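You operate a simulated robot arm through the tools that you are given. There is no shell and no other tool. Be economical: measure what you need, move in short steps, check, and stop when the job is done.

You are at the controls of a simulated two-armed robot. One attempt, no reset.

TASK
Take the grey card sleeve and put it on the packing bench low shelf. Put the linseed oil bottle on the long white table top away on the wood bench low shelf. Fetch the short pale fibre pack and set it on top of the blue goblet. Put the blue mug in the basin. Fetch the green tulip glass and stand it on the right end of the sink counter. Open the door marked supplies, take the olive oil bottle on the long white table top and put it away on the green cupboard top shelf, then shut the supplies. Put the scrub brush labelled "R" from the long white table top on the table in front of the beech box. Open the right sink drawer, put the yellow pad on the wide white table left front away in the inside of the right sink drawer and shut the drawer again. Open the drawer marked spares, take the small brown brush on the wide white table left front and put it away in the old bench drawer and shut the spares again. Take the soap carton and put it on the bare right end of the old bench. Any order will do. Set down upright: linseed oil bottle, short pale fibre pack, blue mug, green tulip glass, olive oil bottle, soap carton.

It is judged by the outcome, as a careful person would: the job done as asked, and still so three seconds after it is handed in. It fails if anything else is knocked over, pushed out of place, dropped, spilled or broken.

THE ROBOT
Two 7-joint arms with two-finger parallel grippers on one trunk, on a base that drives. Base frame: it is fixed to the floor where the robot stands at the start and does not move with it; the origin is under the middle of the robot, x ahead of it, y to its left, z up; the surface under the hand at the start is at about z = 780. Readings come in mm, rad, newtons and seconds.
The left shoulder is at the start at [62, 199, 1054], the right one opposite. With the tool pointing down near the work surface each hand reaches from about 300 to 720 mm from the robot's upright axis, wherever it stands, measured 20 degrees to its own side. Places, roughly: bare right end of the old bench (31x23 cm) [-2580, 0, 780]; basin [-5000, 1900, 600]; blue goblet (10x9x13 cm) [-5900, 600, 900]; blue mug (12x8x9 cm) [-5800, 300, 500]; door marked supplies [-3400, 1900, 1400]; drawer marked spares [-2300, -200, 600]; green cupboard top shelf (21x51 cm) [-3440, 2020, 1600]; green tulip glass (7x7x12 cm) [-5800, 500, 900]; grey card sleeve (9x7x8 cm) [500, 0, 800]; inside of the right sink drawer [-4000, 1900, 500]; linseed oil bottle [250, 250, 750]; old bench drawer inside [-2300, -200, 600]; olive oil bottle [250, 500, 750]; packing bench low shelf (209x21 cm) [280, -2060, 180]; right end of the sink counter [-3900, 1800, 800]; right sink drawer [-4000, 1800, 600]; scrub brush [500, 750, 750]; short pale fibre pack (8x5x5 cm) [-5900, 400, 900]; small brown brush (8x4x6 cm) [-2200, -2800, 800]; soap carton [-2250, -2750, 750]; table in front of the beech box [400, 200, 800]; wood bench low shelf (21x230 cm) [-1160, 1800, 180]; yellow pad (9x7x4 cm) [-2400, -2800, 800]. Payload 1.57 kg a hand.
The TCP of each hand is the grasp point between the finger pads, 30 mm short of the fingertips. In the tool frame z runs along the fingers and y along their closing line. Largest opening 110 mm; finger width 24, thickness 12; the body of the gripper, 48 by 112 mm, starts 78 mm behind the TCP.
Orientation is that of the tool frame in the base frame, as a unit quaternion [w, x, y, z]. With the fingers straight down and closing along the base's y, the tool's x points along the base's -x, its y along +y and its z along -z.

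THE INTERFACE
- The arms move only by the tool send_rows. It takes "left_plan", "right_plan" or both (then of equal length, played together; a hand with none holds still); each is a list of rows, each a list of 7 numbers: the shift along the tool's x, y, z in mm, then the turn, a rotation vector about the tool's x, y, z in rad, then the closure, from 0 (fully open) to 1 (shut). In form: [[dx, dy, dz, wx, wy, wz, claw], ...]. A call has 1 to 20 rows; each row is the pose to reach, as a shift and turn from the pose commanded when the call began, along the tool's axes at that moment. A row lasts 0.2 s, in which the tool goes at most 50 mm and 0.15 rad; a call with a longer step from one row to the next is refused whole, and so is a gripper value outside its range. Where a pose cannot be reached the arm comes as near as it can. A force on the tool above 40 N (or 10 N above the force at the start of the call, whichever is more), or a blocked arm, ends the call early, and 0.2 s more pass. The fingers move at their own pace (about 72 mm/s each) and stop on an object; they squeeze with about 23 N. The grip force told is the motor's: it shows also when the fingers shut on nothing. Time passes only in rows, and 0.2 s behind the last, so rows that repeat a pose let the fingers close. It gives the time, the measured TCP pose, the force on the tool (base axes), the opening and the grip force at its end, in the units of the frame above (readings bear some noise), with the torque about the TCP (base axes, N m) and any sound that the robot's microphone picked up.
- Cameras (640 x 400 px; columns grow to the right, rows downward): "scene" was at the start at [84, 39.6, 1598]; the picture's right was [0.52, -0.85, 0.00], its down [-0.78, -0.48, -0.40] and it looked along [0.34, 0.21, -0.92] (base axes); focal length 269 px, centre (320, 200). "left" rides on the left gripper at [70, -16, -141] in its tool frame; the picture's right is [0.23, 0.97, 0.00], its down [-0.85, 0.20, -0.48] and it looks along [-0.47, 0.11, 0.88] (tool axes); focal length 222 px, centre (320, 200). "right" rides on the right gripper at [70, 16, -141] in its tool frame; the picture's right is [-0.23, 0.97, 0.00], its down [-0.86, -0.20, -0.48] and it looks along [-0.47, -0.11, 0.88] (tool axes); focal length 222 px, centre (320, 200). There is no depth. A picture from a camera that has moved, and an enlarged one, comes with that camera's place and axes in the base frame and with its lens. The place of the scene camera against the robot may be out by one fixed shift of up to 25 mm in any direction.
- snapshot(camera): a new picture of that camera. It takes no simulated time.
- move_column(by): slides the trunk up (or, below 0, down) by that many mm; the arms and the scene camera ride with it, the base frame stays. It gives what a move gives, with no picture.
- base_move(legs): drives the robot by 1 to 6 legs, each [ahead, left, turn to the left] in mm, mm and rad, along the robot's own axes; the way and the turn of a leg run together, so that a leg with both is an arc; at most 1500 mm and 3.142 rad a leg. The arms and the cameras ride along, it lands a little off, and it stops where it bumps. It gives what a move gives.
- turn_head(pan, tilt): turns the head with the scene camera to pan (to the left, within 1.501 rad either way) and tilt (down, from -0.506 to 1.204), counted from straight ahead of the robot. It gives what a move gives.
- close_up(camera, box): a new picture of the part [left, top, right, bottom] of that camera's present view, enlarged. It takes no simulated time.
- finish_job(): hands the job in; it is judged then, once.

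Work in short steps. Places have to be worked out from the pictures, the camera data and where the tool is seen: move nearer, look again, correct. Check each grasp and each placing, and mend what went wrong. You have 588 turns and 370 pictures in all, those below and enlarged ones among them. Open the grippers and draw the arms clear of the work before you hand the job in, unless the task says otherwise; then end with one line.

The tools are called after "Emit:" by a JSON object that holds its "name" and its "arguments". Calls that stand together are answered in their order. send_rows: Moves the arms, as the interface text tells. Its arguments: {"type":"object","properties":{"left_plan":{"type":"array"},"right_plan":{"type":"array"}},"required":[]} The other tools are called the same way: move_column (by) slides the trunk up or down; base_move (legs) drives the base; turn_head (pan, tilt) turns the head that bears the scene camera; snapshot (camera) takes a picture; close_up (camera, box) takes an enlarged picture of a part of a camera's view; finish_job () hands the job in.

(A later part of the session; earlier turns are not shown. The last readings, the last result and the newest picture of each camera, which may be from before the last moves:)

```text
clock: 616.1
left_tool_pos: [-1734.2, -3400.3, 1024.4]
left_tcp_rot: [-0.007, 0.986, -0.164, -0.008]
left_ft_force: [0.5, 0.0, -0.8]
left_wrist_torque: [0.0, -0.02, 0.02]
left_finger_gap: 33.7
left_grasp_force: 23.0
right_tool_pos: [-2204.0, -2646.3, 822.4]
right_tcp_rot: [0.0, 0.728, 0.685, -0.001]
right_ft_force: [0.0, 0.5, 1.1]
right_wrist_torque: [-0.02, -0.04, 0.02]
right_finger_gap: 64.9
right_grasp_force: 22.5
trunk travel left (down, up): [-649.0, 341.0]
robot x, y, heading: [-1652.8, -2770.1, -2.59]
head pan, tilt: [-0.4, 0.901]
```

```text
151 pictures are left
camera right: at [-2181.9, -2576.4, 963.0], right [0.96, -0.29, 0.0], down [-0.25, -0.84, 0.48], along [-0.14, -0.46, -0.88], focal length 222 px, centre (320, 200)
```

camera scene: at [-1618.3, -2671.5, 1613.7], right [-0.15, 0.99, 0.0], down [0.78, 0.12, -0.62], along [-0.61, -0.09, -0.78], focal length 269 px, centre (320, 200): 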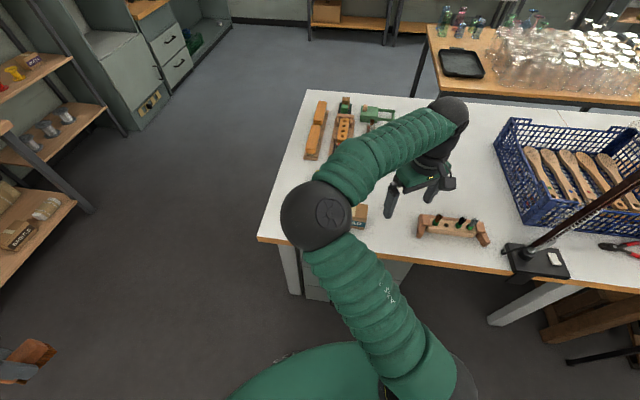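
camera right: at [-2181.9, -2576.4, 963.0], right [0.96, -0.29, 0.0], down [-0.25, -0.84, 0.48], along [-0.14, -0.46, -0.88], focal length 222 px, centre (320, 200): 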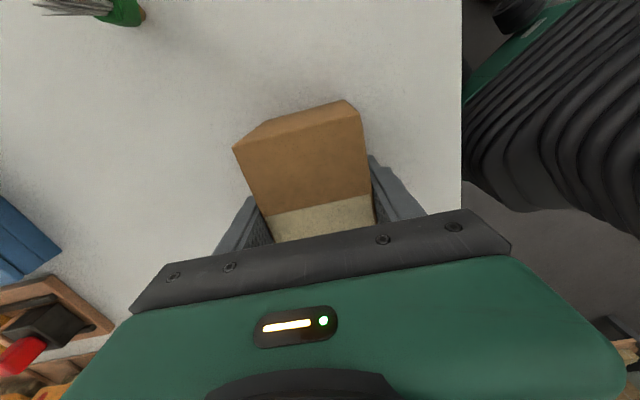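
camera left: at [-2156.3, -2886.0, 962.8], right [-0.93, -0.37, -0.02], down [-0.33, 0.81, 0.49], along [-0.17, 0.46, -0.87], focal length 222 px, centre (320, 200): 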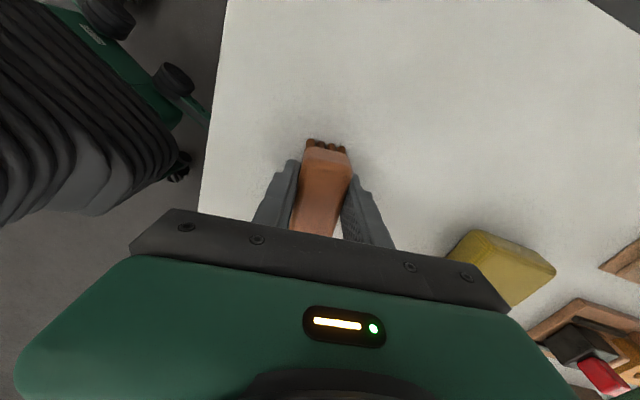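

Carton held (65 mm). Lift it and drive to the end of the old bench (keeping east of the chair).

Emit:
{"name": "send_rows", "arguments": {"right_plan": [[0, 0, -45, 0, 0, 0, 1], [0, 0, -90, 0, 0, 0, 1], [0, 0, -135, 0, 0, 0, 1], [0, 0, -180, 0, 0, 0, 1], [0, 0, -225, 0, 0, 0, 1], [0, 0, -260, 0, 0, 0, 1]]}}

Emit:
{"name": "move_column", "arguments": {"by": 80}}

Emit:
{"name": "base_move", "arguments": {"legs": [[-900, 0, 0], [0, 0, 1.02], [-1500, 0, 0], [-1450, 0, 0], [0, -1000, 0]]}}

Emit:
{"name": "turn_head", "arguments": {"pan": -0.4, "tilt": 0.8}}

Emit:
{"name": "snapshot", "arguments": {"camera": "scene"}}

```text
clock: 617.5
left_tool_pos: [-1733.9, -3400.3, 1022.7]
left_tcp_rot: [-0.007, 0.986, -0.165, -0.009]
left_ft_force: [-0.5, 0.3, -1.1]
left_wrist_torque: [-0.01, 0.01, 0.01]
left_finger_gap: 33.3
left_grasp_force: 23.2
right_tool_pos: [-2203.7, -2647.4, 1082.3]
right_tcp_rot: [-0.001, 0.729, 0.685, 0.0]
right_ft_force: [0.6, -0.1, -1.2]
right_wrist_torque: [0.0, -0.03, 0.01]
right_finger_gap: 65.0
right_grasp_force: 23.6
trunk travel left (down, up): [-649.0, 341.0]
robot x, y, heading: [-1650.6, -2771.1, -2.585]
head pan, tilt: [-0.4, 0.901]
```

```text
clock: 618.7
left_tool_pos: [-1733.7, -3400.7, 1104.4]
left_tcp_rot: [-0.007, 0.986, -0.165, -0.008]
left_ft_force: [0.2, -0.2, -1.2]
left_wrist_torque: [0.02, -0.01, 0.0]
left_finger_gap: 33.3
left_grasp_force: 23.1
right_tool_pos: [-2204.6, -2646.7, 1160.9]
right_tcp_rot: [0.0, 0.729, 0.685, -0.001]
right_ft_force: [-0.1, 0.3, -1.3]
right_wrist_torque: [0.02, 0.0, 0.04]
right_finger_gap: 64.7
right_grasp_force: 23.4
trunk travel left (down, up): [-729.0, 261.0]
robot x, y, heading: [-1648.1, -2770.9, -2.588]
head pan, tilt: [-0.4, 0.901]
```

```text
clock: 644.7
left_tool_pos: [-1432.4, 248.7, 1102.5]
left_tcp_rot: [-0.003, 0.942, 0.335, -0.011]
left_ft_force: [0.2, 0.6, -0.8]
left_wrist_torque: [-0.01, -0.01, -0.01]
left_finger_gap: 33.6
left_grasp_force: 23.0
right_tool_pos: [-2322.9, 248.1, 1162.5]
right_tcp_rot: [0.0, 0.305, 0.952, -0.002]
right_ft_force: [0.6, 1.0, -1.4]
right_wrist_torque: [-0.02, 0.02, -0.02]
right_finger_gap: 64.8
right_grasp_force: 23.6
trunk travel left (down, up): [-729.0, 261.0]
robot x, y, heading: [-1925.9, 650.9, -1.573]
head pan, tilt: [-0.4, 0.901]
```

```text
clock: 645.3
left_tool_pos: [-1434.5, 250.0, 1104.0]
left_tcp_rot: [-0.002, 0.942, 0.335, -0.01]
left_ft_force: [-0.5, -0.3, -0.6]
left_wrist_torque: [0.01, 0.0, 0.01]
left_finger_gap: 33.5
left_grasp_force: 22.6
right_tool_pos: [-2323.5, 249.1, 1162.4]
right_tcp_rot: [0.0, 0.304, 0.953, -0.001]
right_ft_force: [-0.5, 0.5, -1.4]
right_wrist_torque: [0.03, -0.01, 0.02]
right_finger_gap: 64.7
right_grasp_force: 22.9
trunk travel left (down, up): [-729.0, 261.0]
robot x, y, heading: [-1926.9, 653.1, -1.567]
head pan, tilt: [-0.4, 0.799]
```

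```text
150 pictures are left
camera scene: at [-1955.8, 548.3, 1701.6], right [-0.92, 0.39, 0.0], down [0.28, 0.66, -0.7], along [-0.27, -0.64, -0.72], focal length 269 px, centre (320, 200)
```

scene: 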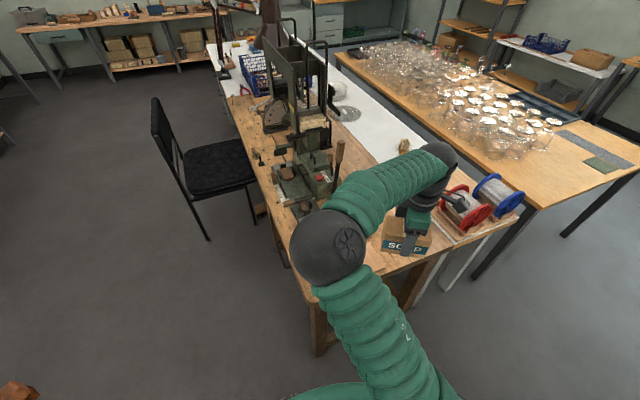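

I extend and square the carton with the bench end, lower the column, and move over the bare end.

Emit:
{"name": "send_rows", "arguments": {"right_plan": [[-7, -10, 0, 0, 0, -0.12, 1], [-14, -20, 0, 0, 0, -0.25, 1], [-21, -30, 0, 0, 0, -0.38, 1], [-28, -40, 0, 0, 0, -0.5, 1], [-35, -49, 0, 0, 0, -0.62, 1], [-35, -49, 0, 0, 0, -0.62, 1]]}}

Emit:
{"name": "base_move", "arguments": {"legs": [[0, -246, 0], [110, 0, 0]]}}

Emit:
{"name": "move_column", "arguments": {"by": -80}}

Emit:
{"name": "snapshot", "arguments": {"camera": "right"}}

Emit:
{"name": "snapshot", "arguments": {"camera": "scene"}}

```text
clock: 646.7
left_tool_pos: [-1435.9, 251.6, 1104.8]
left_tcp_rot: [-0.002, 0.942, 0.335, -0.01]
left_ft_force: [-0.1, 0.2, -1.3]
left_wrist_torque: [0.03, -0.01, -0.01]
left_finger_gap: 33.6
left_grasp_force: 22.6
right_tool_pos: [-2324.2, 189.4, 1162.3]
right_tcp_rot: [0.0, -0.002, 1.0, -0.002]
right_ft_force: [0.3, 0.2, -1.5]
right_wrist_torque: [0.0, 0.02, 0.01]
right_finger_gap: 64.6
right_grasp_force: 22.0
trunk travel left (down, up): [-729.0, 261.0]
robot x, y, heading: [-1928.0, 648.4, -1.568]
head pan, tilt: [-0.4, 0.799]
```

```text
clock: 649.3
left_tool_pos: [-1675.5, 145.5, 1104.5]
left_tcp_rot: [-0.001, 0.941, 0.337, -0.013]
left_ft_force: [-0.4, -0.4, -0.5]
left_wrist_torque: [0.01, -0.02, -0.02]
left_finger_gap: 33.4
left_grasp_force: 22.8
right_tool_pos: [-2563.1, 81.5, 1164.4]
right_tcp_rot: [-0.002, -0.003, 1.0, -0.002]
right_ft_force: [-0.3, 0.5, -0.4]
right_wrist_torque: [0.01, -0.01, -0.02]
right_finger_gap: 64.6
right_grasp_force: 22.8
trunk travel left (down, up): [-729.0, 261.0]
robot x, y, heading: [-2170.6, 543.5, -1.567]
head pan, tilt: [-0.4, 0.799]
```

```text
clock: 650.5
left_tool_pos: [-1679.6, 144.5, 1024.7]
left_tcp_rot: [-0.001, 0.941, 0.337, -0.011]
left_ft_force: [-0.4, -0.9, -0.5]
left_wrist_torque: [0.01, -0.03, 0.0]
left_finger_gap: 33.6
left_grasp_force: 22.9
right_tool_pos: [-2568.0, 80.3, 1083.0]
right_tcp_rot: [0.0, -0.002, 1.0, -0.002]
right_ft_force: [0.3, 0.5, -0.6]
right_wrist_torque: [-0.01, 0.0, 0.01]
right_finger_gap: 64.8
right_grasp_force: 23.0
trunk travel left (down, up): [-649.0, 341.0]
robot x, y, heading: [-2167.2, 542.5, -1.569]
head pan, tilt: [-0.4, 0.799]
```

```text
149 pictures are left
camera right: at [-2636.6, 97.1, 1223.3], right [0.22, 0.97, 0.0], down [0.86, -0.19, 0.48], along [0.47, -0.11, -0.88], focal length 222 px, centre (320, 200)
```

right: 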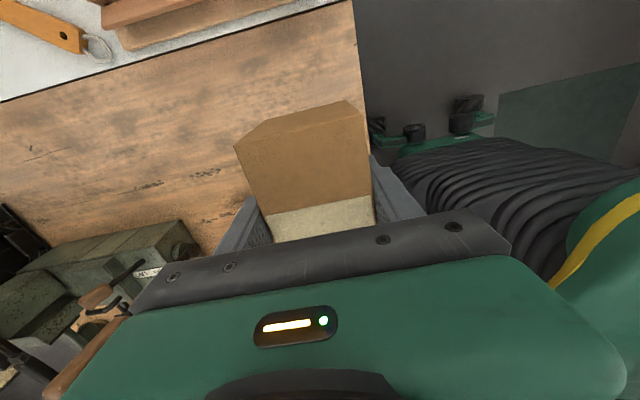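

```text
148 pictures are left
camera scene: at [-2200.0, 440.9, 1621.8], right [-0.92, 0.39, 0.0], down [0.28, 0.66, -0.7], along [-0.27, -0.64, -0.72], focal length 269 px, centre (320, 200)
```

scene: 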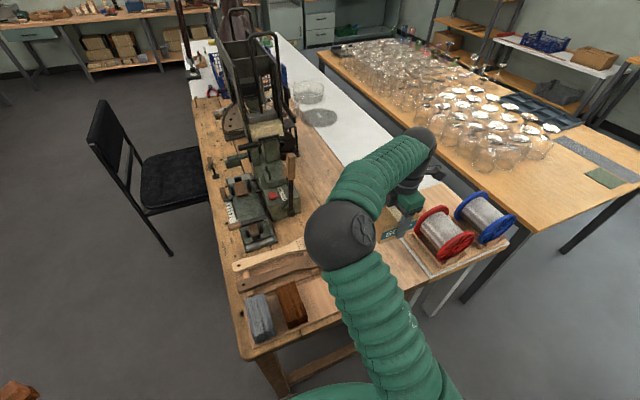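

Bench end edge is at y≈155–200, so I move 60 mm further in (y≈20) and lower guarded.

Emit:
{"name": "base_move", "arguments": {"legs": [[60, 0, 0]]}}

Emit:
{"name": "send_rows", "arguments": {"right_plan": [[0, 0, 45, 0, 0, 0, 1], [0, 0, 90, 0, 0, 0, 1], [0, 0, 135, 0, 0, 0, 1], [0, 0, 180, 0, 0, 0, 1], [0, 0, 220, 0, 0, 0, 1], [0, 0, 245, 0, 0, 0, 1], [0, 0, 255, 0, 0, 0, 1], [0, 0, 260, 0, 0, 0, 1], [0, 0, 264, 0, 0, 0, 1], [0, 0, 268, 0, 0, 0, 1], [0, 0, 272, 0, 0, 0, 1], [0, 0, 276, 0, 0, 0, 1]]}}

Emit:
{"name": "snapshot", "arguments": {"camera": "right"}}

```text
clock: 651.5
left_tool_pos: [-1680.6, 87.7, 1028.3]
left_tcp_rot: [0.002, 0.941, 0.338, -0.011]
left_ft_force: [0.0, 0.3, -0.5]
left_wrist_torque: [0.02, -0.01, 0.01]
left_finger_gap: 33.4
left_grasp_force: 22.9
right_tool_pos: [-2568.5, 24.7, 1082.9]
right_tcp_rot: [0.0, -0.003, 1.0, -0.005]
right_ft_force: [0.1, 0.6, -0.6]
right_wrist_torque: [-0.01, -0.04, 0.03]
right_finger_gap: 65.1
right_grasp_force: 22.6
trunk travel left (down, up): [-649.0, 341.0]
robot x, y, heading: [-2173.6, 481.7, -1.572]
head pan, tilt: [-0.4, 0.799]
```

```text
clock: 653.7
left_tool_pos: [-1675.7, 84.7, 1022.9]
left_tcp_rot: [-0.001, 0.941, 0.338, -0.012]
left_ft_force: [0.3, -0.4, -0.3]
left_wrist_torque: [0.02, -0.01, 0.0]
left_finger_gap: 33.3
left_grasp_force: 22.7
right_tool_pos: [-2566.2, 19.8, 819.5]
right_tcp_rot: [-0.003, -0.001, 1.0, -0.005]
right_ft_force: [6.6, 3.4, 22.7]
right_wrist_torque: [0.97, -0.07, -0.18]
right_finger_gap: 65.0
right_grasp_force: 22.7
trunk travel left (down, up): [-649.0, 341.0]
robot x, y, heading: [-2171.8, 483.5, -1.568]
head pan, tilt: [-0.4, 0.799]
stopped in row 11 (right hand): the force on the tool passed its limit at 45 N (the readings are from after the stop); the commanded pose is now the measured one
```

```text
147 pictures are left
camera right: at [-2635.4, 36.9, 960.6], right [0.22, 0.97, -0.01], down [0.86, -0.19, 0.48], along [0.46, -0.12, -0.88], focal length 222 px, centre (320, 200)
```

right: 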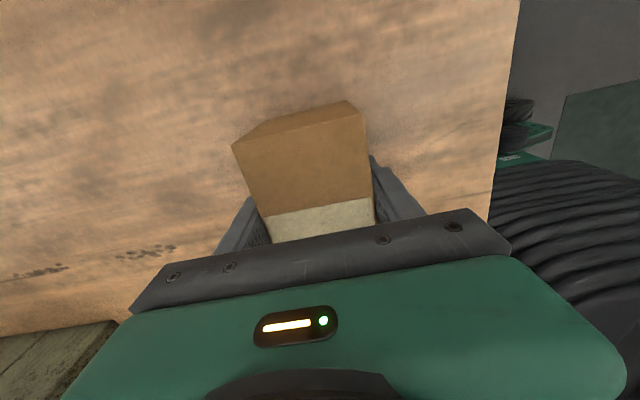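

Carton is on the bench (contact). Relieve 3 mm, open, and lift.

Emit:
{"name": "send_rows", "arguments": {"right_plan": [[0, 0, -2, 0, 0, 0, 1], [0, 0, -2, 0, 0, 0, 0.3], [0, 0, -2, 0, 0, 0, 0.15], [0, 0, -2, 0, 0, 0, 0.1], [0, 0, -30, 0, 0, 0, 0.1], [0, 0, -75, 0, 0, 0, 0.1], [0, 0, -120, 0, 0, 0, 0], [0, 0, -165, 0, 0, 0, 0], [0, 0, -210, 0, 0, 0, 0], [0, 0, -255, 0, 0, 0, 0]]}}

Emit:
{"name": "snapshot", "arguments": {"camera": "right"}}

```text
clock: 655.9
left_tool_pos: [-1679.2, 84.2, 1024.4]
left_tcp_rot: [-0.001, 0.941, 0.337, -0.01]
left_ft_force: [-0.7, 0.1, -0.1]
left_wrist_torque: [-0.02, 0.0, 0.0]
left_finger_gap: 33.6
left_grasp_force: 23.0
right_tool_pos: [-2569.8, 19.8, 1072.6]
right_tcp_rot: [-0.002, -0.002, 1.0, -0.003]
right_ft_force: [0.9, 0.1, -0.3]
right_wrist_torque: [0.0, 0.0, 0.02]
right_finger_gap: 109.8
right_grasp_force: 0.0
trunk travel left (down, up): [-649.0, 341.0]
robot x, y, heading: [-2172.1, 479.1, -1.574]
head pan, tilt: [-0.4, 0.799]
```

```text
146 pictures are left
camera right: at [-2637.9, 37.0, 1213.3], right [0.22, 0.97, -0.01], down [0.86, -0.19, 0.48], along [0.46, -0.11, -0.88], focal length 222 px, centre (320, 200)
```

right: 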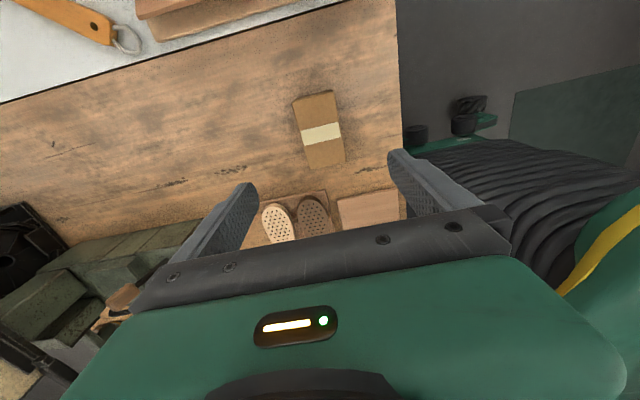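

Carton stands on the bare end. Now I go round to the old bench's front to see the spares drawer.

Emit:
{"name": "base_move", "arguments": {"legs": [[-150, 0, 0], [0, 900, 0], [0, 0, -1.571], [0, 750, 0]]}}

Emit:
{"name": "turn_head", "arguments": {"pan": 0.0, "tilt": 0.6}}

Emit:
{"name": "snapshot", "arguments": {"camera": "scene"}}

```text
clock: 669.1
left_tool_pos: [-1663.5, -608.9, 1025.9]
left_tcp_rot: [-0.007, 0.904, -0.428, -0.006]
left_ft_force: [-0.3, 0.5, -1.5]
left_wrist_torque: [-0.03, -0.02, 0.01]
left_finger_gap: 33.6
left_grasp_force: 23.0
right_tool_pos: [-1728.1, 280.8, 1069.5]
right_tcp_rot: [-0.003, 0.706, 0.708, -0.003]
right_ft_force: [0.2, -1.6, -0.2]
right_wrist_torque: [-0.01, 0.01, 0.0]
right_finger_gap: 110.1
right_grasp_force: 0.1
trunk travel left (down, up): [-649.0, 341.0]
robot x, y, heading: [-1261.9, -118.3, 3.144]
head pan, tilt: [-0.4, 0.799]
```

```text
clock: 670.0
left_tool_pos: [-1661.6, -610.3, 1026.2]
left_tcp_rot: [-0.008, 0.904, -0.427, -0.007]
left_ft_force: [-0.9, -0.5, -0.7]
left_wrist_torque: [0.0, 0.0, -0.01]
left_finger_gap: 33.4
left_grasp_force: 23.0
right_tool_pos: [-1725.8, 280.3, 1071.4]
right_tcp_rot: [-0.005, 0.706, 0.708, -0.001]
right_ft_force: [0.4, 0.3, 0.7]
right_wrist_torque: [0.01, 0.02, 0.0]
right_finger_gap: 110.0
right_grasp_force: 0.0
trunk travel left (down, up): [-649.0, 341.0]
robot x, y, heading: [-1265.5, -118.5, 3.139]
head pan, tilt: [0.0, 0.6]
```

```text
145 pictures are left
camera scene: at [-1386.1, -114.3, 1638.4], right [0.0, 1.0, 0.0], down [0.57, 0.0, -0.82], along [-0.82, 0.0, -0.57], focal length 269 px, centre (320, 200)
```

scene: 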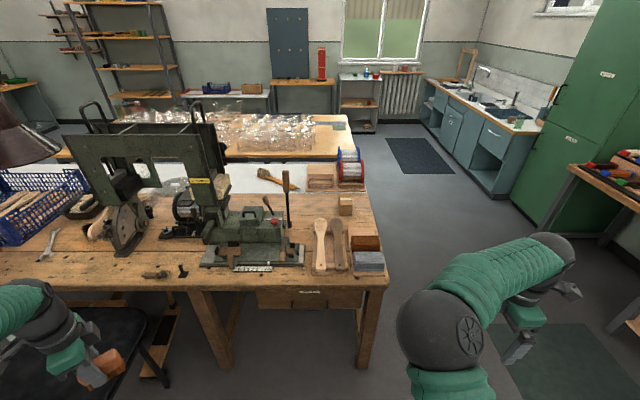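

Emit:
{"name": "close_up", "arguments": {"camera": "scene", "box": [240, 270, 400, 370]}}

Emit:
{"name": "move_column", "arguments": {"by": -350}}

Emit:
{"name": "turn_head", "arguments": {"pan": 0.0, "tilt": 0.45}}

Emit:
{"name": "snapshot", "arguments": {"camera": "scene"}}

```text
4.00 times, centred on (320, 320) of scene
camera zoom: at [-1386.1, -114.3, 1638.4], right [0.0, 1.0, 0.0], down [0.57, 0.0, -0.82], along [-0.82, 0.0, -0.57], focal length 1076 px, centre (320, -280)
```

zoom: 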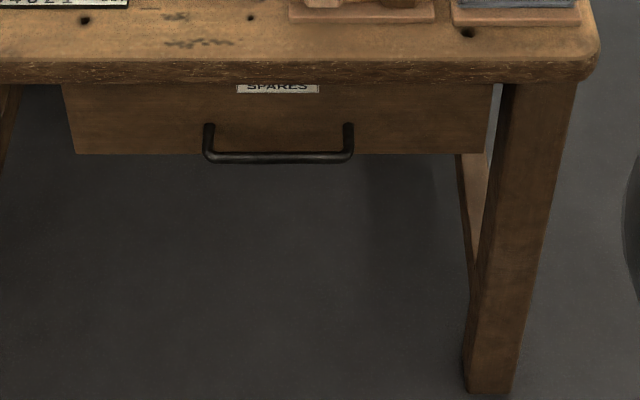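

```text
clock: 673.4
left_tool_pos: [-1663.0, -610.3, 675.6]
left_tcp_rot: [-0.007, 0.904, -0.427, -0.008]
left_ft_force: [-0.7, 0.6, -0.9]
left_wrist_torque: [0.01, -0.01, 0.01]
left_finger_gap: 33.8
left_grasp_force: 22.5
right_tool_pos: [-1725.5, 280.2, 721.4]
right_tcp_rot: [-0.004, 0.706, 0.708, -0.002]
right_ft_force: [0.0, -0.2, -0.2]
right_wrist_torque: [0.01, 0.04, 0.01]
right_finger_gap: 110.1
right_grasp_force: 0.2
trunk travel left (down, up): [-299.0, 691.0]
robot x, y, heading: [-1263.3, -119.8, 3.142]
head pan, tilt: [0.0, 0.6]
```

```text
clock: 674.1
left_tool_pos: [-1662.4, -610.8, 675.7]
left_tcp_rot: [-0.009, 0.904, -0.427, -0.007]
left_ft_force: [0.2, 0.4, -0.8]
left_wrist_torque: [0.0, -0.01, 0.05]
left_finger_gap: 33.6
left_grasp_force: 23.2
right_tool_pos: [-1726.9, 279.2, 721.6]
right_tcp_rot: [-0.005, 0.706, 0.708, -0.002]
right_ft_force: [-0.4, 0.3, 0.0]
right_wrist_torque: [0.05, 0.01, -0.01]
right_finger_gap: 109.9
right_grasp_force: 0.1
trunk travel left (down, up): [-299.0, 691.0]
robot x, y, heading: [-1260.6, -121.0, 3.143]
head pan, tilt: [0.0, 0.45]
```

```text
143 pictures are left
camera scene: at [-1389.0, -114.7, 1301.9], right [0.0, 1.0, 0.0], down [0.44, 0.0, -0.9], along [-0.9, 0.0, -0.44], focal length 269 px, centre (320, 200)
```

scene: 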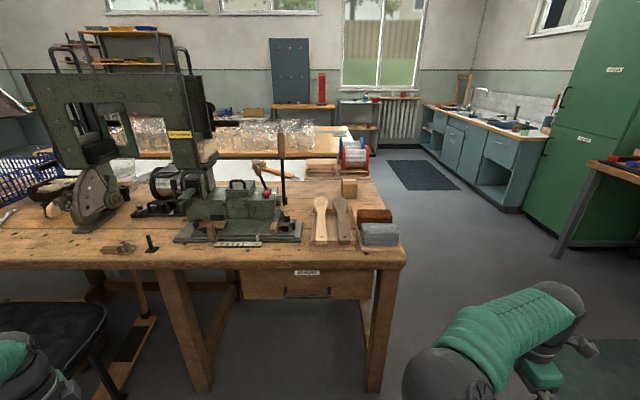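

The drawer bar is at about x≈-2002, y −226…−83, z≈690. I'll use the right hand (fingers down, closing along x) and turn the base so the left arm stays clear of the chair.

Emit:
{"name": "move_column", "arguments": {"by": 80}}

Emit:
{"name": "base_move", "arguments": {"legs": [[0, 0, 0.54], [130, 47, 0]]}}

Emit:
{"name": "send_rows", "arguments": {"right_plan": [[0, 0, 0, 0, 0, 0.14, 0], [0, 0, 0, 0, 0, 0.28, 0], [0, 0, 0, 0, 0, 0.42, 0], [0, 0, 0, 0, 0, 0.54, 0], [0, 0, 0, 0, 0, 0.54, 0]]}}

Emit:
{"name": "snapshot", "arguments": {"camera": "right"}}

Emit:
{"name": "turn_head", "arguments": {"pan": -0.5, "tilt": 0.8}}

Emit:
{"name": "snapshot", "arguments": {"camera": "scene"}}

```text
clock: 675.3
left_tool_pos: [-1660.9, -610.2, 755.6]
left_tcp_rot: [-0.009, 0.904, -0.427, -0.006]
left_ft_force: [0.1, -0.2, -0.1]
left_wrist_torque: [-0.02, -0.02, 0.01]
left_finger_gap: 33.5
left_grasp_force: 22.5
right_tool_pos: [-1724.8, 278.9, 801.2]
right_tcp_rot: [-0.004, 0.706, 0.708, -0.001]
right_ft_force: [1.1, -0.1, -0.5]
right_wrist_torque: [-0.02, 0.01, 0.0]
right_finger_gap: 109.8
right_grasp_force: 0.0
trunk travel left (down, up): [-379.0, 611.0]
robot x, y, heading: [-1266.8, -119.2, 3.145]
head pan, tilt: [0.0, 0.45]
```

```text
clock: 678.1
left_tool_pos: [-1438.8, -852.3, 755.6]
left_tcp_rot: [-0.005, 0.986, -0.168, -0.008]
left_ft_force: [0.2, -0.4, -2.1]
left_wrist_torque: [0.03, 0.06, 0.0]
left_finger_gap: 33.6
left_grasp_force: 23.2
right_tool_pos: [-1954.2, -123.0, 801.4]
right_tcp_rot: [-0.003, 0.49, 0.872, -0.002]
right_ft_force: [0.2, -0.3, 0.0]
right_wrist_torque: [0.01, -0.02, -0.02]
right_finger_gap: 110.1
right_grasp_force: 0.2
trunk travel left (down, up): [-379.0, 611.0]
robot x, y, heading: [-1349.7, -227.2, -2.594]
head pan, tilt: [0.0, 0.45]
```

```text
clock: 679.3
left_tool_pos: [-1437.3, -852.3, 755.7]
left_tcp_rot: [-0.006, 0.986, -0.169, -0.009]
left_ft_force: [0.1, 0.2, -0.5]
left_wrist_torque: [0.03, 0.04, 0.01]
left_finger_gap: 33.5
left_grasp_force: 22.7
right_tool_pos: [-1951.3, -123.3, 802.1]
right_tcp_rot: [-0.003, 0.704, 0.71, -0.005]
right_ft_force: [0.4, -0.1, -0.5]
right_wrist_torque: [0.02, -0.01, -0.02]
right_finger_gap: 110.1
right_grasp_force: 0.2
trunk travel left (down, up): [-379.0, 611.0]
robot x, y, heading: [-1348.8, -228.2, -2.599]
head pan, tilt: [0.0, 0.45]
```

```text
142 pictures are left
camera right: at [-1934.4, -53.2, 943.1], right [0.97, -0.22, -0.01], down [-0.19, -0.86, 0.48], along [-0.12, -0.47, -0.88], focal length 222 px, centre (320, 200)
```

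right: 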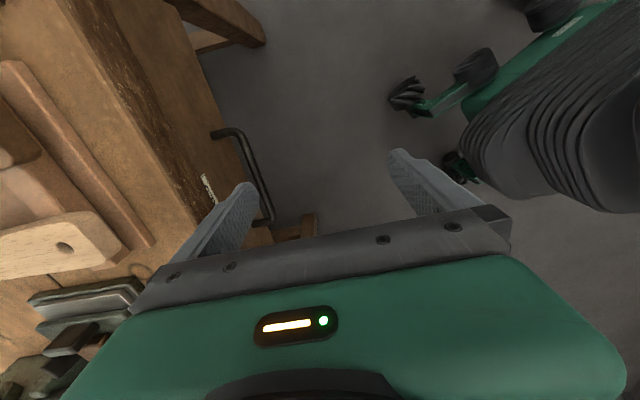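

```text
clock: 680.2
left_tool_pos: [-1438.1, -852.5, 754.3]
left_tcp_rot: [-0.006, 0.986, -0.168, -0.009]
left_ft_force: [0.0, -0.2, -0.9]
left_wrist_torque: [-0.01, -0.01, -0.01]
left_finger_gap: 33.3
left_grasp_force: 22.9
right_tool_pos: [-1952.4, -123.7, 802.6]
right_tcp_rot: [-0.003, 0.706, 0.709, -0.004]
right_ft_force: [-0.5, 0.4, 0.2]
right_wrist_torque: [0.03, -0.04, -0.01]
right_finger_gap: 110.1
right_grasp_force: 0.0
trunk travel left (down, up): [-379.0, 611.0]
robot x, y, heading: [-1347.1, -224.8, -2.598]
head pan, tilt: [-0.499, 0.799]
```

```text
141 pictures are left
camera scene: at [-1459.8, -242.9, 1351.7], right [-0.04, 1.0, 0.0], down [0.72, 0.03, -0.7], along [-0.7, -0.03, -0.72], focal length 269 px, centre (320, 200)
```

scene: 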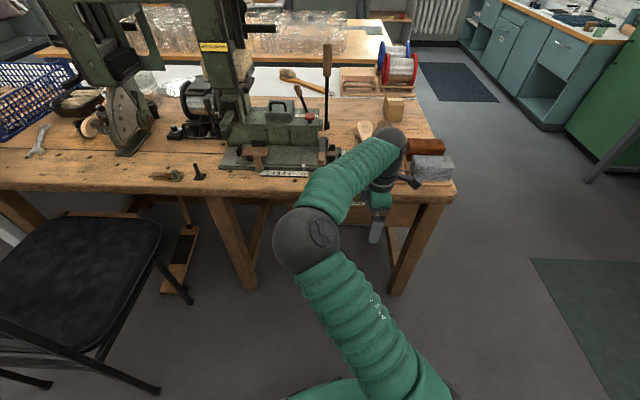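

The bar lies just under the bench edge, so a straight-down hand won't fit behind it. I tilt the hand 45° toward the bench (closing in the vertical plane) and look again.

Emit:
{"name": "send_rows", "arguments": {"right_plan": [[0, 0, 0, 0.13, 0, 0, 0.3], [0, 0, 0, 0.26, 0, 0, 0.3], [0, 0, 0, 0.39, 0, 0, 0.3], [0, 0, 0, 0.52, 0, 0, 0.3], [0, 0, 0, 0.65, 0, 0, 0.3], [0, 0, 0, 0.785, 0, 0, 0.3], [0, 0, 0, 0.785, 0, 0, 0.3]]}}

Emit:
{"name": "snapshot", "arguments": {"camera": "right"}}

Emit:
{"name": "snapshot", "arguments": {"camera": "scene"}}

```text
clock: 681.3
left_tool_pos: [-1437.5, -851.1, 755.2]
left_tcp_rot: [-0.006, 0.985, -0.17, -0.011]
left_ft_force: [-0.3, 0.7, -0.5]
left_wrist_torque: [-0.03, 0.0, 0.02]
left_finger_gap: 33.3
left_grasp_force: 23.0
right_tool_pos: [-1950.8, -33.1, 802.8]
right_tcp_rot: [-0.209, 0.742, 0.615, -0.167]
right_ft_force: [-0.4, 0.5, -0.2]
right_wrist_torque: [0.0, 0.0, -0.03]
right_finger_gap: 76.9
right_grasp_force: 0.0
trunk travel left (down, up): [-379.0, 611.0]
robot x, y, heading: [-1349.5, -227.5, -2.6]
head pan, tilt: [-0.499, 0.799]
stopped in row 5 (right hand): the arm was blocked; the commanded pose is now the measured one
```

```text
140 pictures are left
camera right: at [-1850.8, 18.1, 915.7], right [0.78, -0.38, -0.5], down [-0.09, -0.86, 0.51], along [-0.62, -0.35, -0.7], focal length 222 px, centre (320, 200)
```

right: 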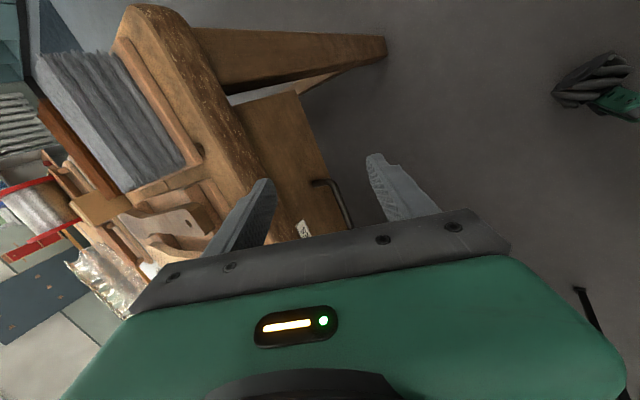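

```text
139 pictures are left
camera scene: at [-1459.3, -241.6, 1351.2], right [-0.04, 1.0, 0.0], down [0.72, 0.03, -0.7], along [-0.7, -0.03, -0.72], focal length 269 px, centre (320, 200)
```

scene: 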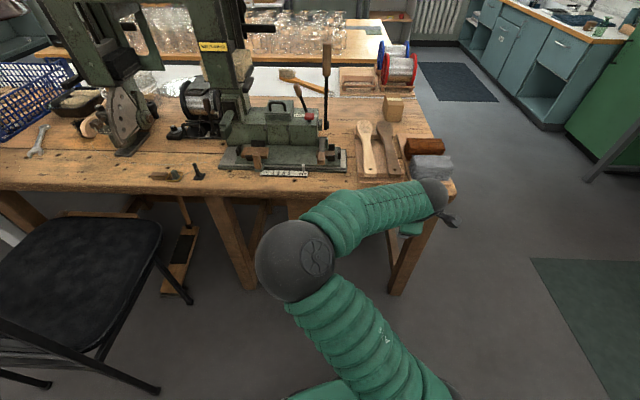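

The inward-elbow posture blocks this. I back off and reset the right arm to neutral, then use the recovery that worked for the left.

Emit:
{"name": "base_move", "arguments": {"legs": [[-350, -100, -0.54]]}}

Emit:
{"name": "send_rows", "arguments": {"right_plan": [[0, -10, -10, -0.07, 0.03, 0.117, 0], [0, -20, -20, -0.146, 0.063, 0.235, 0], [0, -30, -30, -0.22, 0.094, 0.352, 0], [0, -40, -40, -0.293, 0.125, 0.47, 0], [0, -50, -50, -0.366, 0.156, 0.587, 0], [0, -60, -60, -0.44, 0.188, 0.705, 0], [0, -70, -70, -0.513, 0.219, 0.822, 0], [0, -70, -70, -0.513, 0.219, 0.822, 0]]}}

Emit:
{"name": "snapshot", "arguments": {"camera": "scene"}}

```text
clock: 683.6
left_tool_pos: [-1442.0, -532.6, 755.4]
left_tcp_rot: [-0.007, 0.905, -0.425, -0.008]
left_ft_force: [0.3, -1.0, -1.4]
left_wrist_torque: [-0.03, -0.01, 0.01]
left_finger_gap: 33.5
left_grasp_force: 22.3
right_tool_pos: [-1462.7, 432.2, 803.7]
right_tcp_rot: [-0.247, 0.879, 0.394, -0.107]
right_ft_force: [-0.2, 0.3, 0.2]
right_wrist_torque: [0.01, -0.02, 0.01]
right_finger_gap: 77.1
right_grasp_force: 0.0
trunk travel left (down, up): [-379.0, 611.0]
robot x, y, heading: [-1046.9, -41.1, -3.14]
head pan, tilt: [-0.499, 0.799]
```

```text
clock: 685.4
left_tool_pos: [-1441.4, -531.8, 755.9]
left_tcp_rot: [-0.008, 0.905, -0.424, -0.009]
left_ft_force: [-0.4, 0.7, -0.7]
left_wrist_torque: [0.01, 0.02, 0.01]
left_finger_gap: 33.2
left_grasp_force: 22.7
right_tool_pos: [-1480.0, 448.8, 899.6]
right_tcp_rot: [0.003, 1.0, 0.001, 0.0]
right_ft_force: [-0.1, 0.1, 0.1]
right_wrist_torque: [-0.02, 0.0, 0.01]
right_finger_gap: 110.1
right_grasp_force: 0.0
trunk travel left (down, up): [-379.0, 611.0]
robot x, y, heading: [-1053.1, -38.4, -3.14]
head pan, tilt: [-0.499, 0.799]
```

```text
138 pictures are left
camera scene: at [-1152.0, 4.8, 1351.6], right [0.48, 0.88, 0.0], down [0.63, -0.34, -0.7], along [-0.61, 0.33, -0.72], focal length 269 px, centre (320, 200)
```

scene: 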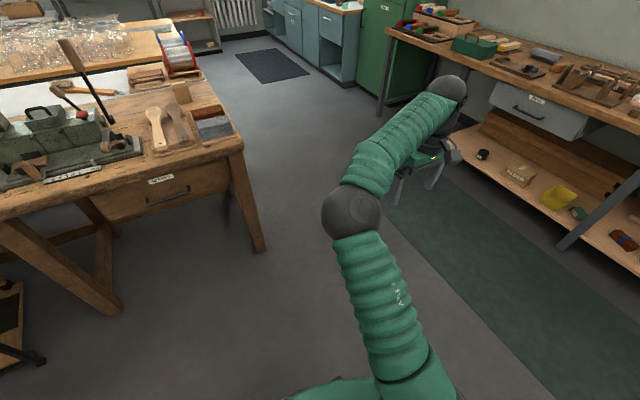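

Clear view of the SPARES drawer. Now recovery step (a) for the right arm: fingers inward.

Emit:
{"name": "close_up", "arguments": {"camera": "scene", "box": [80, 150, 240, 250]}}

Emit:
{"name": "send_rows", "arguments": {"right_plan": [[0, 20, 10, -0.14, 0, 0, 0], [0, 40, 20, -0.28, 0, 0, 0], [0, 60, 30, -0.42, 0, 0, 0], [0, 80, 40, -0.56, 0, 0, 0], [0, 105, 50, -0.7, 0, 0, 0], [0, 130, 60, -0.84, 0, 0, 0], [0, 155, 70, -0.98, 0, 0, 0], [0, 180, 80, -1.12, 0, 0, 0], [0, 205, 90, -1.26, 0, 0, 0], [0, 230, 100, -1.4, 0, 0, 0], [0, 255, 110, -1.5, 0, 0, 0], [0, 280, 120, -1.57, 0, 0, 0], [0, 310, 120, -1.57, 0, 0, 0], [0, 340, 120, -1.57, 0, 0, 0], [0, 370, 120, -1.57, 0, 0, 0]]}}

Emit:
{"name": "turn_head", "arguments": {"pan": -0.3, "tilt": 0.9}}

Emit:
{"name": "snapshot", "arguments": {"camera": "scene"}}

```text
4.00 times, centred on (160, 200) of scene
camera zoom: at [-1152.0, 4.8, 1351.6], right [0.48, 0.88, 0.0], down [0.63, -0.34, -0.7], along [-0.61, 0.33, -0.72], focal length 1076 px, centre (960, 200)
```

zoom: 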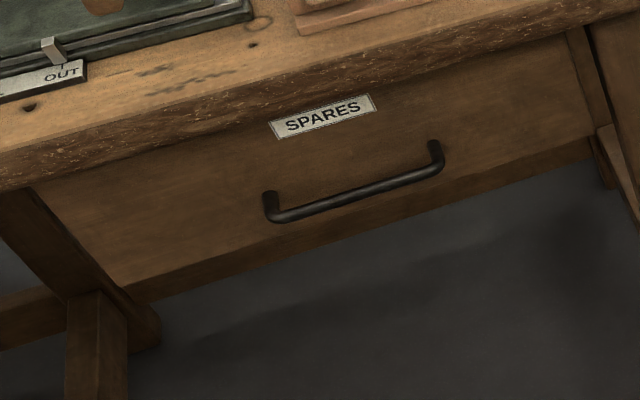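

```text
clock: 688.6
left_tool_pos: [-1441.8, -531.4, 757.0]
left_tcp_rot: [-0.007, 0.905, -0.425, -0.008]
left_ft_force: [-0.7, 0.1, -0.2]
left_wrist_torque: [0.02, -0.04, 0.02]
left_finger_gap: 33.3
left_grasp_force: 23.2
right_tool_pos: [-1478.9, 77.3, 780.0]
right_tcp_rot: [0.706, 0.708, 0.001, 0.0]
right_ft_force: [-1.5, -0.5, 0.5]
right_wrist_torque: [-0.01, 0.0, 0.01]
right_finger_gap: 109.7
right_grasp_force: 0.1
trunk travel left (down, up): [-379.0, 611.0]
robot x, y, heading: [-1047.7, -41.4, -3.139]
head pan, tilt: [-0.499, 0.799]
```

```text
clock: 689.3
left_tool_pos: [-1442.5, -532.4, 756.1]
left_tcp_rot: [-0.007, 0.905, -0.425, -0.008]
left_ft_force: [0.1, -0.1, 0.1]
left_wrist_torque: [0.02, 0.02, -0.02]
left_finger_gap: 33.6
left_grasp_force: 22.7
right_tool_pos: [-1479.0, 77.1, 779.9]
right_tcp_rot: [0.708, 0.706, 0.001, 0.0]
right_ft_force: [0.4, 0.1, 0.1]
right_wrist_torque: [-0.01, -0.03, -0.02]
right_finger_gap: 109.9
right_grasp_force: 0.2
trunk travel left (down, up): [-379.0, 611.0]
robot x, y, heading: [-1042.0, -38.4, -3.143]
head pan, tilt: [-0.3, 0.901]
```

```text
136 pictures are left
camera scene: at [-1153.3, -11.7, 1343.7], right [0.29, 0.96, 0.0], down [0.75, -0.23, -0.62], along [-0.59, 0.18, -0.78], focal length 269 px, centre (320, 200)
```

scene: 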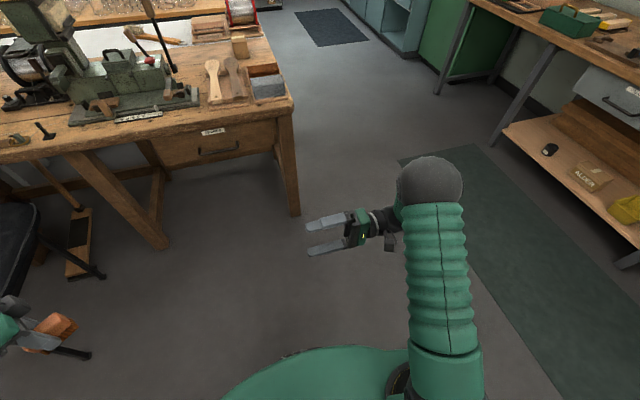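

Now yaw the hand to point forward with closing kept vertical.

Emit:
{"name": "send_rows", "arguments": {"right_plan": [[-11, 0, -12, 0, -0.14, 0, 0], [-22, 0, -24, 0, -0.28, 0, 0], [-33, 0, -36, 0, -0.42, 0, 0], [-44, 0, -48, 0, -0.56, 0, 0], [-55, 0, -60, 0, -0.7, 0, 0], [-66, 0, -72, 0, -0.84, 0, 0], [-77, 0, -84, 0, -0.98, 0, 0], [-88, 0, -96, 0, -1.12, 0, 0], [-99, 0, -108, 0, -1.26, 0, 0], [-110, 0, -120, 0, -1.4, 0, 0], [-120, 0, -130, 0, -1.5, 0, 0], [-120, 0, -130, 0, -1.57, 0, 0]]}}

Emit:
{"name": "snapshot", "arguments": {"camera": "scene"}}

Emit:
{"name": "snapshot", "arguments": {"camera": "right"}}

```text
clock: 691.9
left_tool_pos: [-1441.9, -531.9, 756.5]
left_tcp_rot: [-0.008, 0.905, -0.424, -0.008]
left_ft_force: [-0.5, -0.2, -0.5]
left_wrist_torque: [-0.01, 0.01, 0.03]
left_finger_gap: 33.4
left_grasp_force: 23.1
right_tool_pos: [-1600.9, 207.1, 778.9]
right_tcp_rot: [0.501, 0.5, -0.499, -0.5]
right_ft_force: [1.0, 0.0, 0.5]
right_wrist_torque: [0.02, -0.01, -0.01]
right_finger_gap: 109.9
right_grasp_force: 0.2
trunk travel left (down, up): [-379.0, 611.0]
robot x, y, heading: [-1048.2, -37.9, -3.139]
head pan, tilt: [-0.3, 0.901]
```

```text
135 pictures are left
camera scene: at [-1153.0, -12.3, 1343.7], right [0.29, 0.96, 0.0], down [0.75, -0.23, -0.62], along [-0.59, 0.18, -0.78], focal length 269 px, centre (320, 200)
```

scene: 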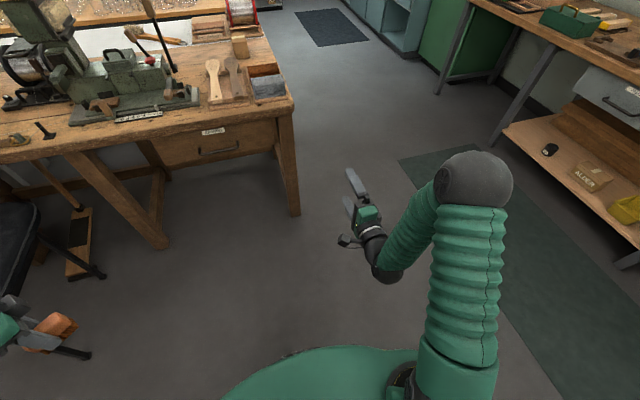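

```text
134 pictures are left
camera right: at [-1458.0, 138.7, 795.8], right [0.0, 0.23, 0.97], down [0.48, 0.86, -0.2], along [-0.88, 0.46, -0.11], focal length 222 px, centre (320, 200)
```

right: 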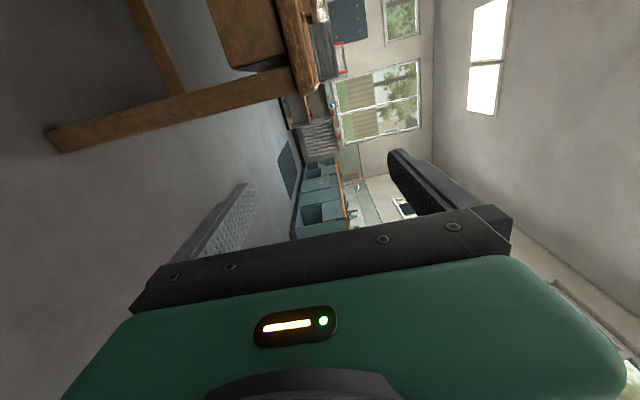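

Good: fingers point at the bench with vertical closing. I raise the left (brush) hand a bit, lower the column 89 mm, and line up with the bar.

Emit:
{"name": "send_rows", "arguments": {"left_plan": [[0, 0, -40, 0, 0, 0, 1], [0, 0, -80, 0, 0, 0, 1], [0, 0, -120, 0, 0, 0, 1], [0, 0, -160, 0, 0, 0, 1], [0, 0, -200, 0, 0, 0, 1]]}}

Emit:
{"name": "move_column", "arguments": {"by": -89}}

Emit:
{"name": "base_move", "arguments": {"legs": [[0, 357, 0], [150, 0, 0]]}}

Emit:
{"name": "snapshot", "arguments": {"camera": "right"}}

Emit:
{"name": "snapshot", "arguments": {"camera": "scene"}}

```text
clock: 693.1
left_tool_pos: [-1440.1, -537.6, 957.6]
left_tcp_rot: [-0.007, 0.905, -0.425, -0.008]
left_ft_force: [0.5, 0.0, -0.2]
left_wrist_torque: [0.0, -0.01, -0.02]
left_finger_gap: 33.7
left_grasp_force: 22.8
right_tool_pos: [-1600.3, 208.6, 780.5]
right_tcp_rot: [0.502, 0.499, -0.499, -0.499]
right_ft_force: [-0.1, 0.6, 0.2]
right_wrist_torque: [0.05, -0.01, 0.03]
right_finger_gap: 110.2
right_grasp_force: 0.1
trunk travel left (down, up): [-379.0, 611.0]
robot x, y, heading: [-1050.3, -37.5, -3.139]
head pan, tilt: [-0.3, 0.901]
```

```text
clock: 694.4
left_tool_pos: [-1439.8, -535.5, 865.7]
left_tcp_rot: [-0.008, 0.905, -0.425, -0.008]
left_ft_force: [0.3, -1.1, -0.9]
left_wrist_torque: [-0.01, -0.01, 0.01]
left_finger_gap: 33.3
left_grasp_force: 23.3
right_tool_pos: [-1600.0, 208.6, 690.9]
right_tcp_rot: [0.501, 0.5, -0.499, -0.499]
right_ft_force: [0.6, 1.3, 0.7]
right_wrist_torque: [-0.02, -0.02, -0.02]
right_finger_gap: 109.9
right_grasp_force: 0.1
trunk travel left (down, up): [-290.0, 700.0]
robot x, y, heading: [-1047.5, -36.7, -3.137]
head pan, tilt: [-0.3, 0.901]
```

```text
clock: 697.7
left_tool_pos: [-1590.5, -893.7, 866.0]
left_tcp_rot: [-0.008, 0.905, -0.425, -0.008]
left_ft_force: [-1.1, 0.1, -0.5]
left_wrist_torque: [-0.01, -0.04, 0.02]
left_finger_gap: 33.5
left_grasp_force: 22.9
right_tool_pos: [-1751.4, -150.9, 689.2]
right_tcp_rot: [0.501, 0.501, -0.499, -0.499]
right_ft_force: [-0.2, -0.8, -0.2]
right_wrist_torque: [0.02, 0.01, -0.04]
right_finger_gap: 109.9
right_grasp_force: 0.2
trunk travel left (down, up): [-290.0, 700.0]
robot x, y, heading: [-1196.4, -397.5, -3.134]
head pan, tilt: [-0.3, 0.901]
```

```text
133 pictures are left
camera right: at [-1608.9, -219.5, 706.5], right [0.0, 0.23, 0.97], down [0.47, 0.86, -0.2], along [-0.88, 0.46, -0.11], focal length 222 px, centre (320, 200)
```

right: 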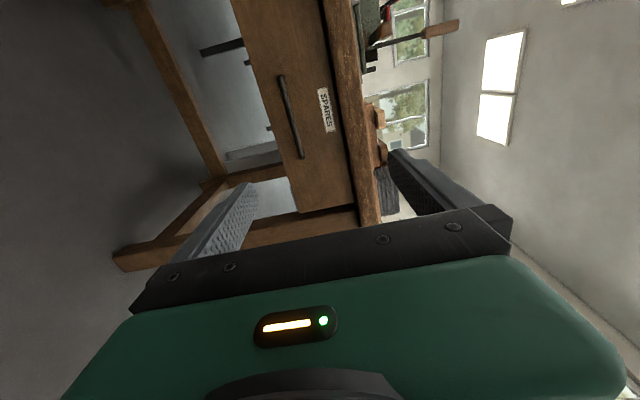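

```text
132 pictures are left
camera scene: at [-1304.4, -370.9, 1254.6], right [0.29, 0.96, 0.0], down [0.75, -0.23, -0.62], along [-0.59, 0.18, -0.79], focal length 269 px, centre (320, 200)
```

scene: 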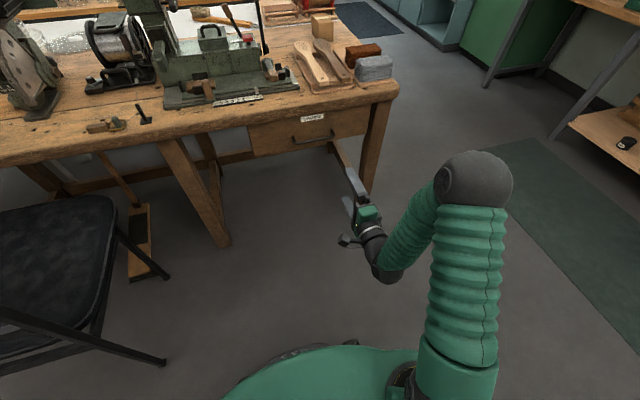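

From here the bar's height is z≈643, centred at y≈-170. I correct (47 mm down, 19 mm left) and advance 150 mm.

Emit:
{"name": "move_column", "arguments": {"by": -46}}

Emit:
{"name": "base_move", "arguments": {"legs": [[150, 19, 0]]}}

Emit:
{"name": "snapshot", "arguments": {"camera": "right"}}

```text
clock: 698.2
left_tool_pos: [-1590.6, -895.2, 850.8]
left_tcp_rot: [0.009, 0.905, -0.424, -0.013]
left_ft_force: [4.0, 4.5, 9.0]
left_wrist_torque: [-0.73, 0.7, 0.01]
left_finger_gap: 33.7
left_grasp_force: 22.7
right_tool_pos: [-1748.5, -148.4, 664.8]
right_tcp_rot: [0.503, 0.499, -0.499, -0.499]
right_ft_force: [-0.6, 0.7, -1.4]
right_wrist_torque: [0.02, -0.01, -0.03]
right_finger_gap: 110.2
right_grasp_force: 0.0
trunk travel left (down, up): [-264.0, 726.0]
robot x, y, heading: [-1203.6, -397.8, -3.131]
head pan, tilt: [-0.3, 0.901]
stopped: the force on the tool passed its limit at 61 N (the readings are from after the stop); the commanded pose is now the measured one
```

```text
clock: 699.5
left_tool_pos: [-1691.1, -906.3, 852.1]
left_tcp_rot: [0.0, 0.907, -0.422, -0.013]
left_ft_force: [10.8, 14.8, 12.9]
left_wrist_torque: [-0.13, -0.71, 0.49]
left_finger_gap: 36.6
left_grasp_force: 23.0
right_tool_pos: [-1856.3, -165.4, 665.9]
right_tcp_rot: [0.504, 0.5, -0.498, -0.498]
right_ft_force: [0.2, 0.2, -1.3]
right_wrist_torque: [0.02, 0.0, 0.0]
right_finger_gap: 110.0
right_grasp_force: 0.1
trunk travel left (down, up): [-264.0, 726.0]
robot x, y, heading: [-1308.1, -413.1, -3.134]
head pan, tilt: [-0.3, 0.901]
stopped in leg 1: the force on the tool passed its limit at 70 N (the readings are from after the stop); the commanded pose is now the measured one
```

```text
131 pictures are left
camera right: at [-1713.7, -233.0, 682.1], right [0.0, 0.23, 0.97], down [0.47, 0.86, -0.2], along [-0.88, 0.46, -0.11], focal length 222 px, centre (320, 200)
```

right: 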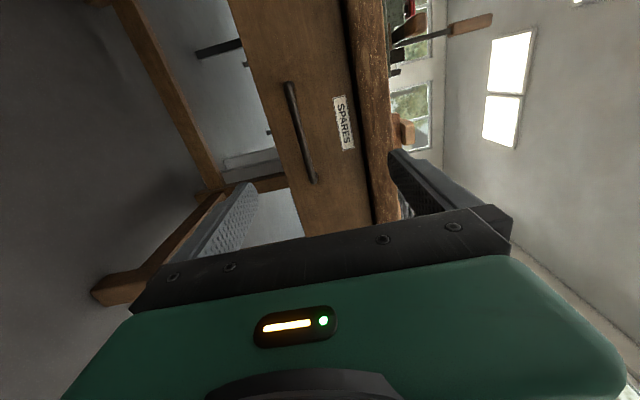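

The left hand touched the chair. I move the base back to the right at once, and look at the chair.

Emit:
{"name": "move_column", "arguments": {"by": 60}}

Emit:
{"name": "turn_head", "arguments": {"pan": 0.9, "tilt": 0.7}}

Emit:
{"name": "snapshot", "arguments": {"camera": "scene"}}

Emit:
{"name": "snapshot", "arguments": {"camera": "left"}}

```text
clock: 700.5
left_tool_pos: [-1693.3, -908.0, 911.6]
left_tcp_rot: [0.001, 0.907, -0.421, -0.011]
left_ft_force: [13.5, 13.7, -3.1]
left_wrist_torque: [0.17, -0.21, 0.51]
left_finger_gap: 36.4
left_grasp_force: 23.0
right_tool_pos: [-1856.7, -164.9, 725.0]
right_tcp_rot: [0.504, 0.5, -0.498, -0.498]
right_ft_force: [0.5, 0.1, -0.5]
right_wrist_torque: [0.0, 0.0, 0.01]
right_finger_gap: 110.0
right_grasp_force: 0.0
trunk travel left (down, up): [-324.0, 666.0]
robot x, y, heading: [-1308.0, -409.5, -3.132]
head pan, tilt: [-0.3, 0.901]
```

```text
clock: 701.9
left_tool_pos: [-1693.5, -908.7, 911.5]
left_tcp_rot: [-0.001, 0.907, -0.42, -0.011]
left_ft_force: [12.3, 16.4, -0.4]
left_wrist_torque: [0.14, -0.2, 0.51]
left_finger_gap: 36.5
left_grasp_force: 23.0
right_tool_pos: [-1855.8, -165.1, 724.9]
right_tcp_rot: [0.503, 0.5, -0.498, -0.499]
right_ft_force: [0.4, -0.8, 0.6]
right_wrist_torque: [0.0, -0.01, 0.01]
right_finger_gap: 110.1
right_grasp_force: 0.1
trunk travel left (down, up): [-324.0, 666.0]
robot x, y, heading: [-1308.8, -414.6, -3.135]
head pan, tilt: [0.901, 0.7]
```

```text
130 pictures are left
camera scene: at [-1388.2, -466.8, 1305.3], right [-0.79, 0.62, 0.0], down [0.4, 0.5, -0.77], along [-0.47, -0.6, -0.64], focal length 269 px, centre (320, 200)
```

scene: 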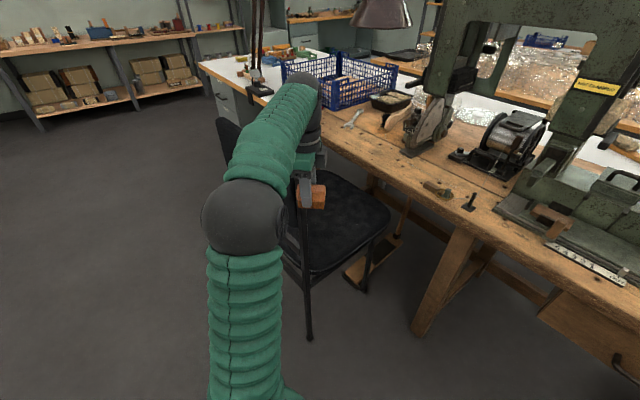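

```text
129 pictures are left
camera left: at [-1631.9, -952.0, 1050.1], right [-0.6, -0.8, 0.0], down [-0.69, 0.52, 0.5], along [-0.4, 0.3, -0.87], focal length 222 px, centre (320, 200)
```

left: 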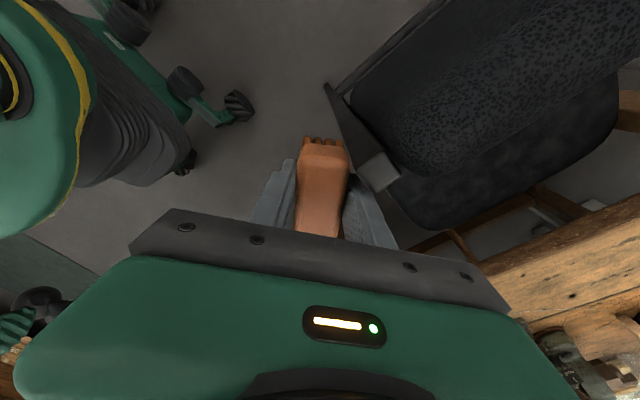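

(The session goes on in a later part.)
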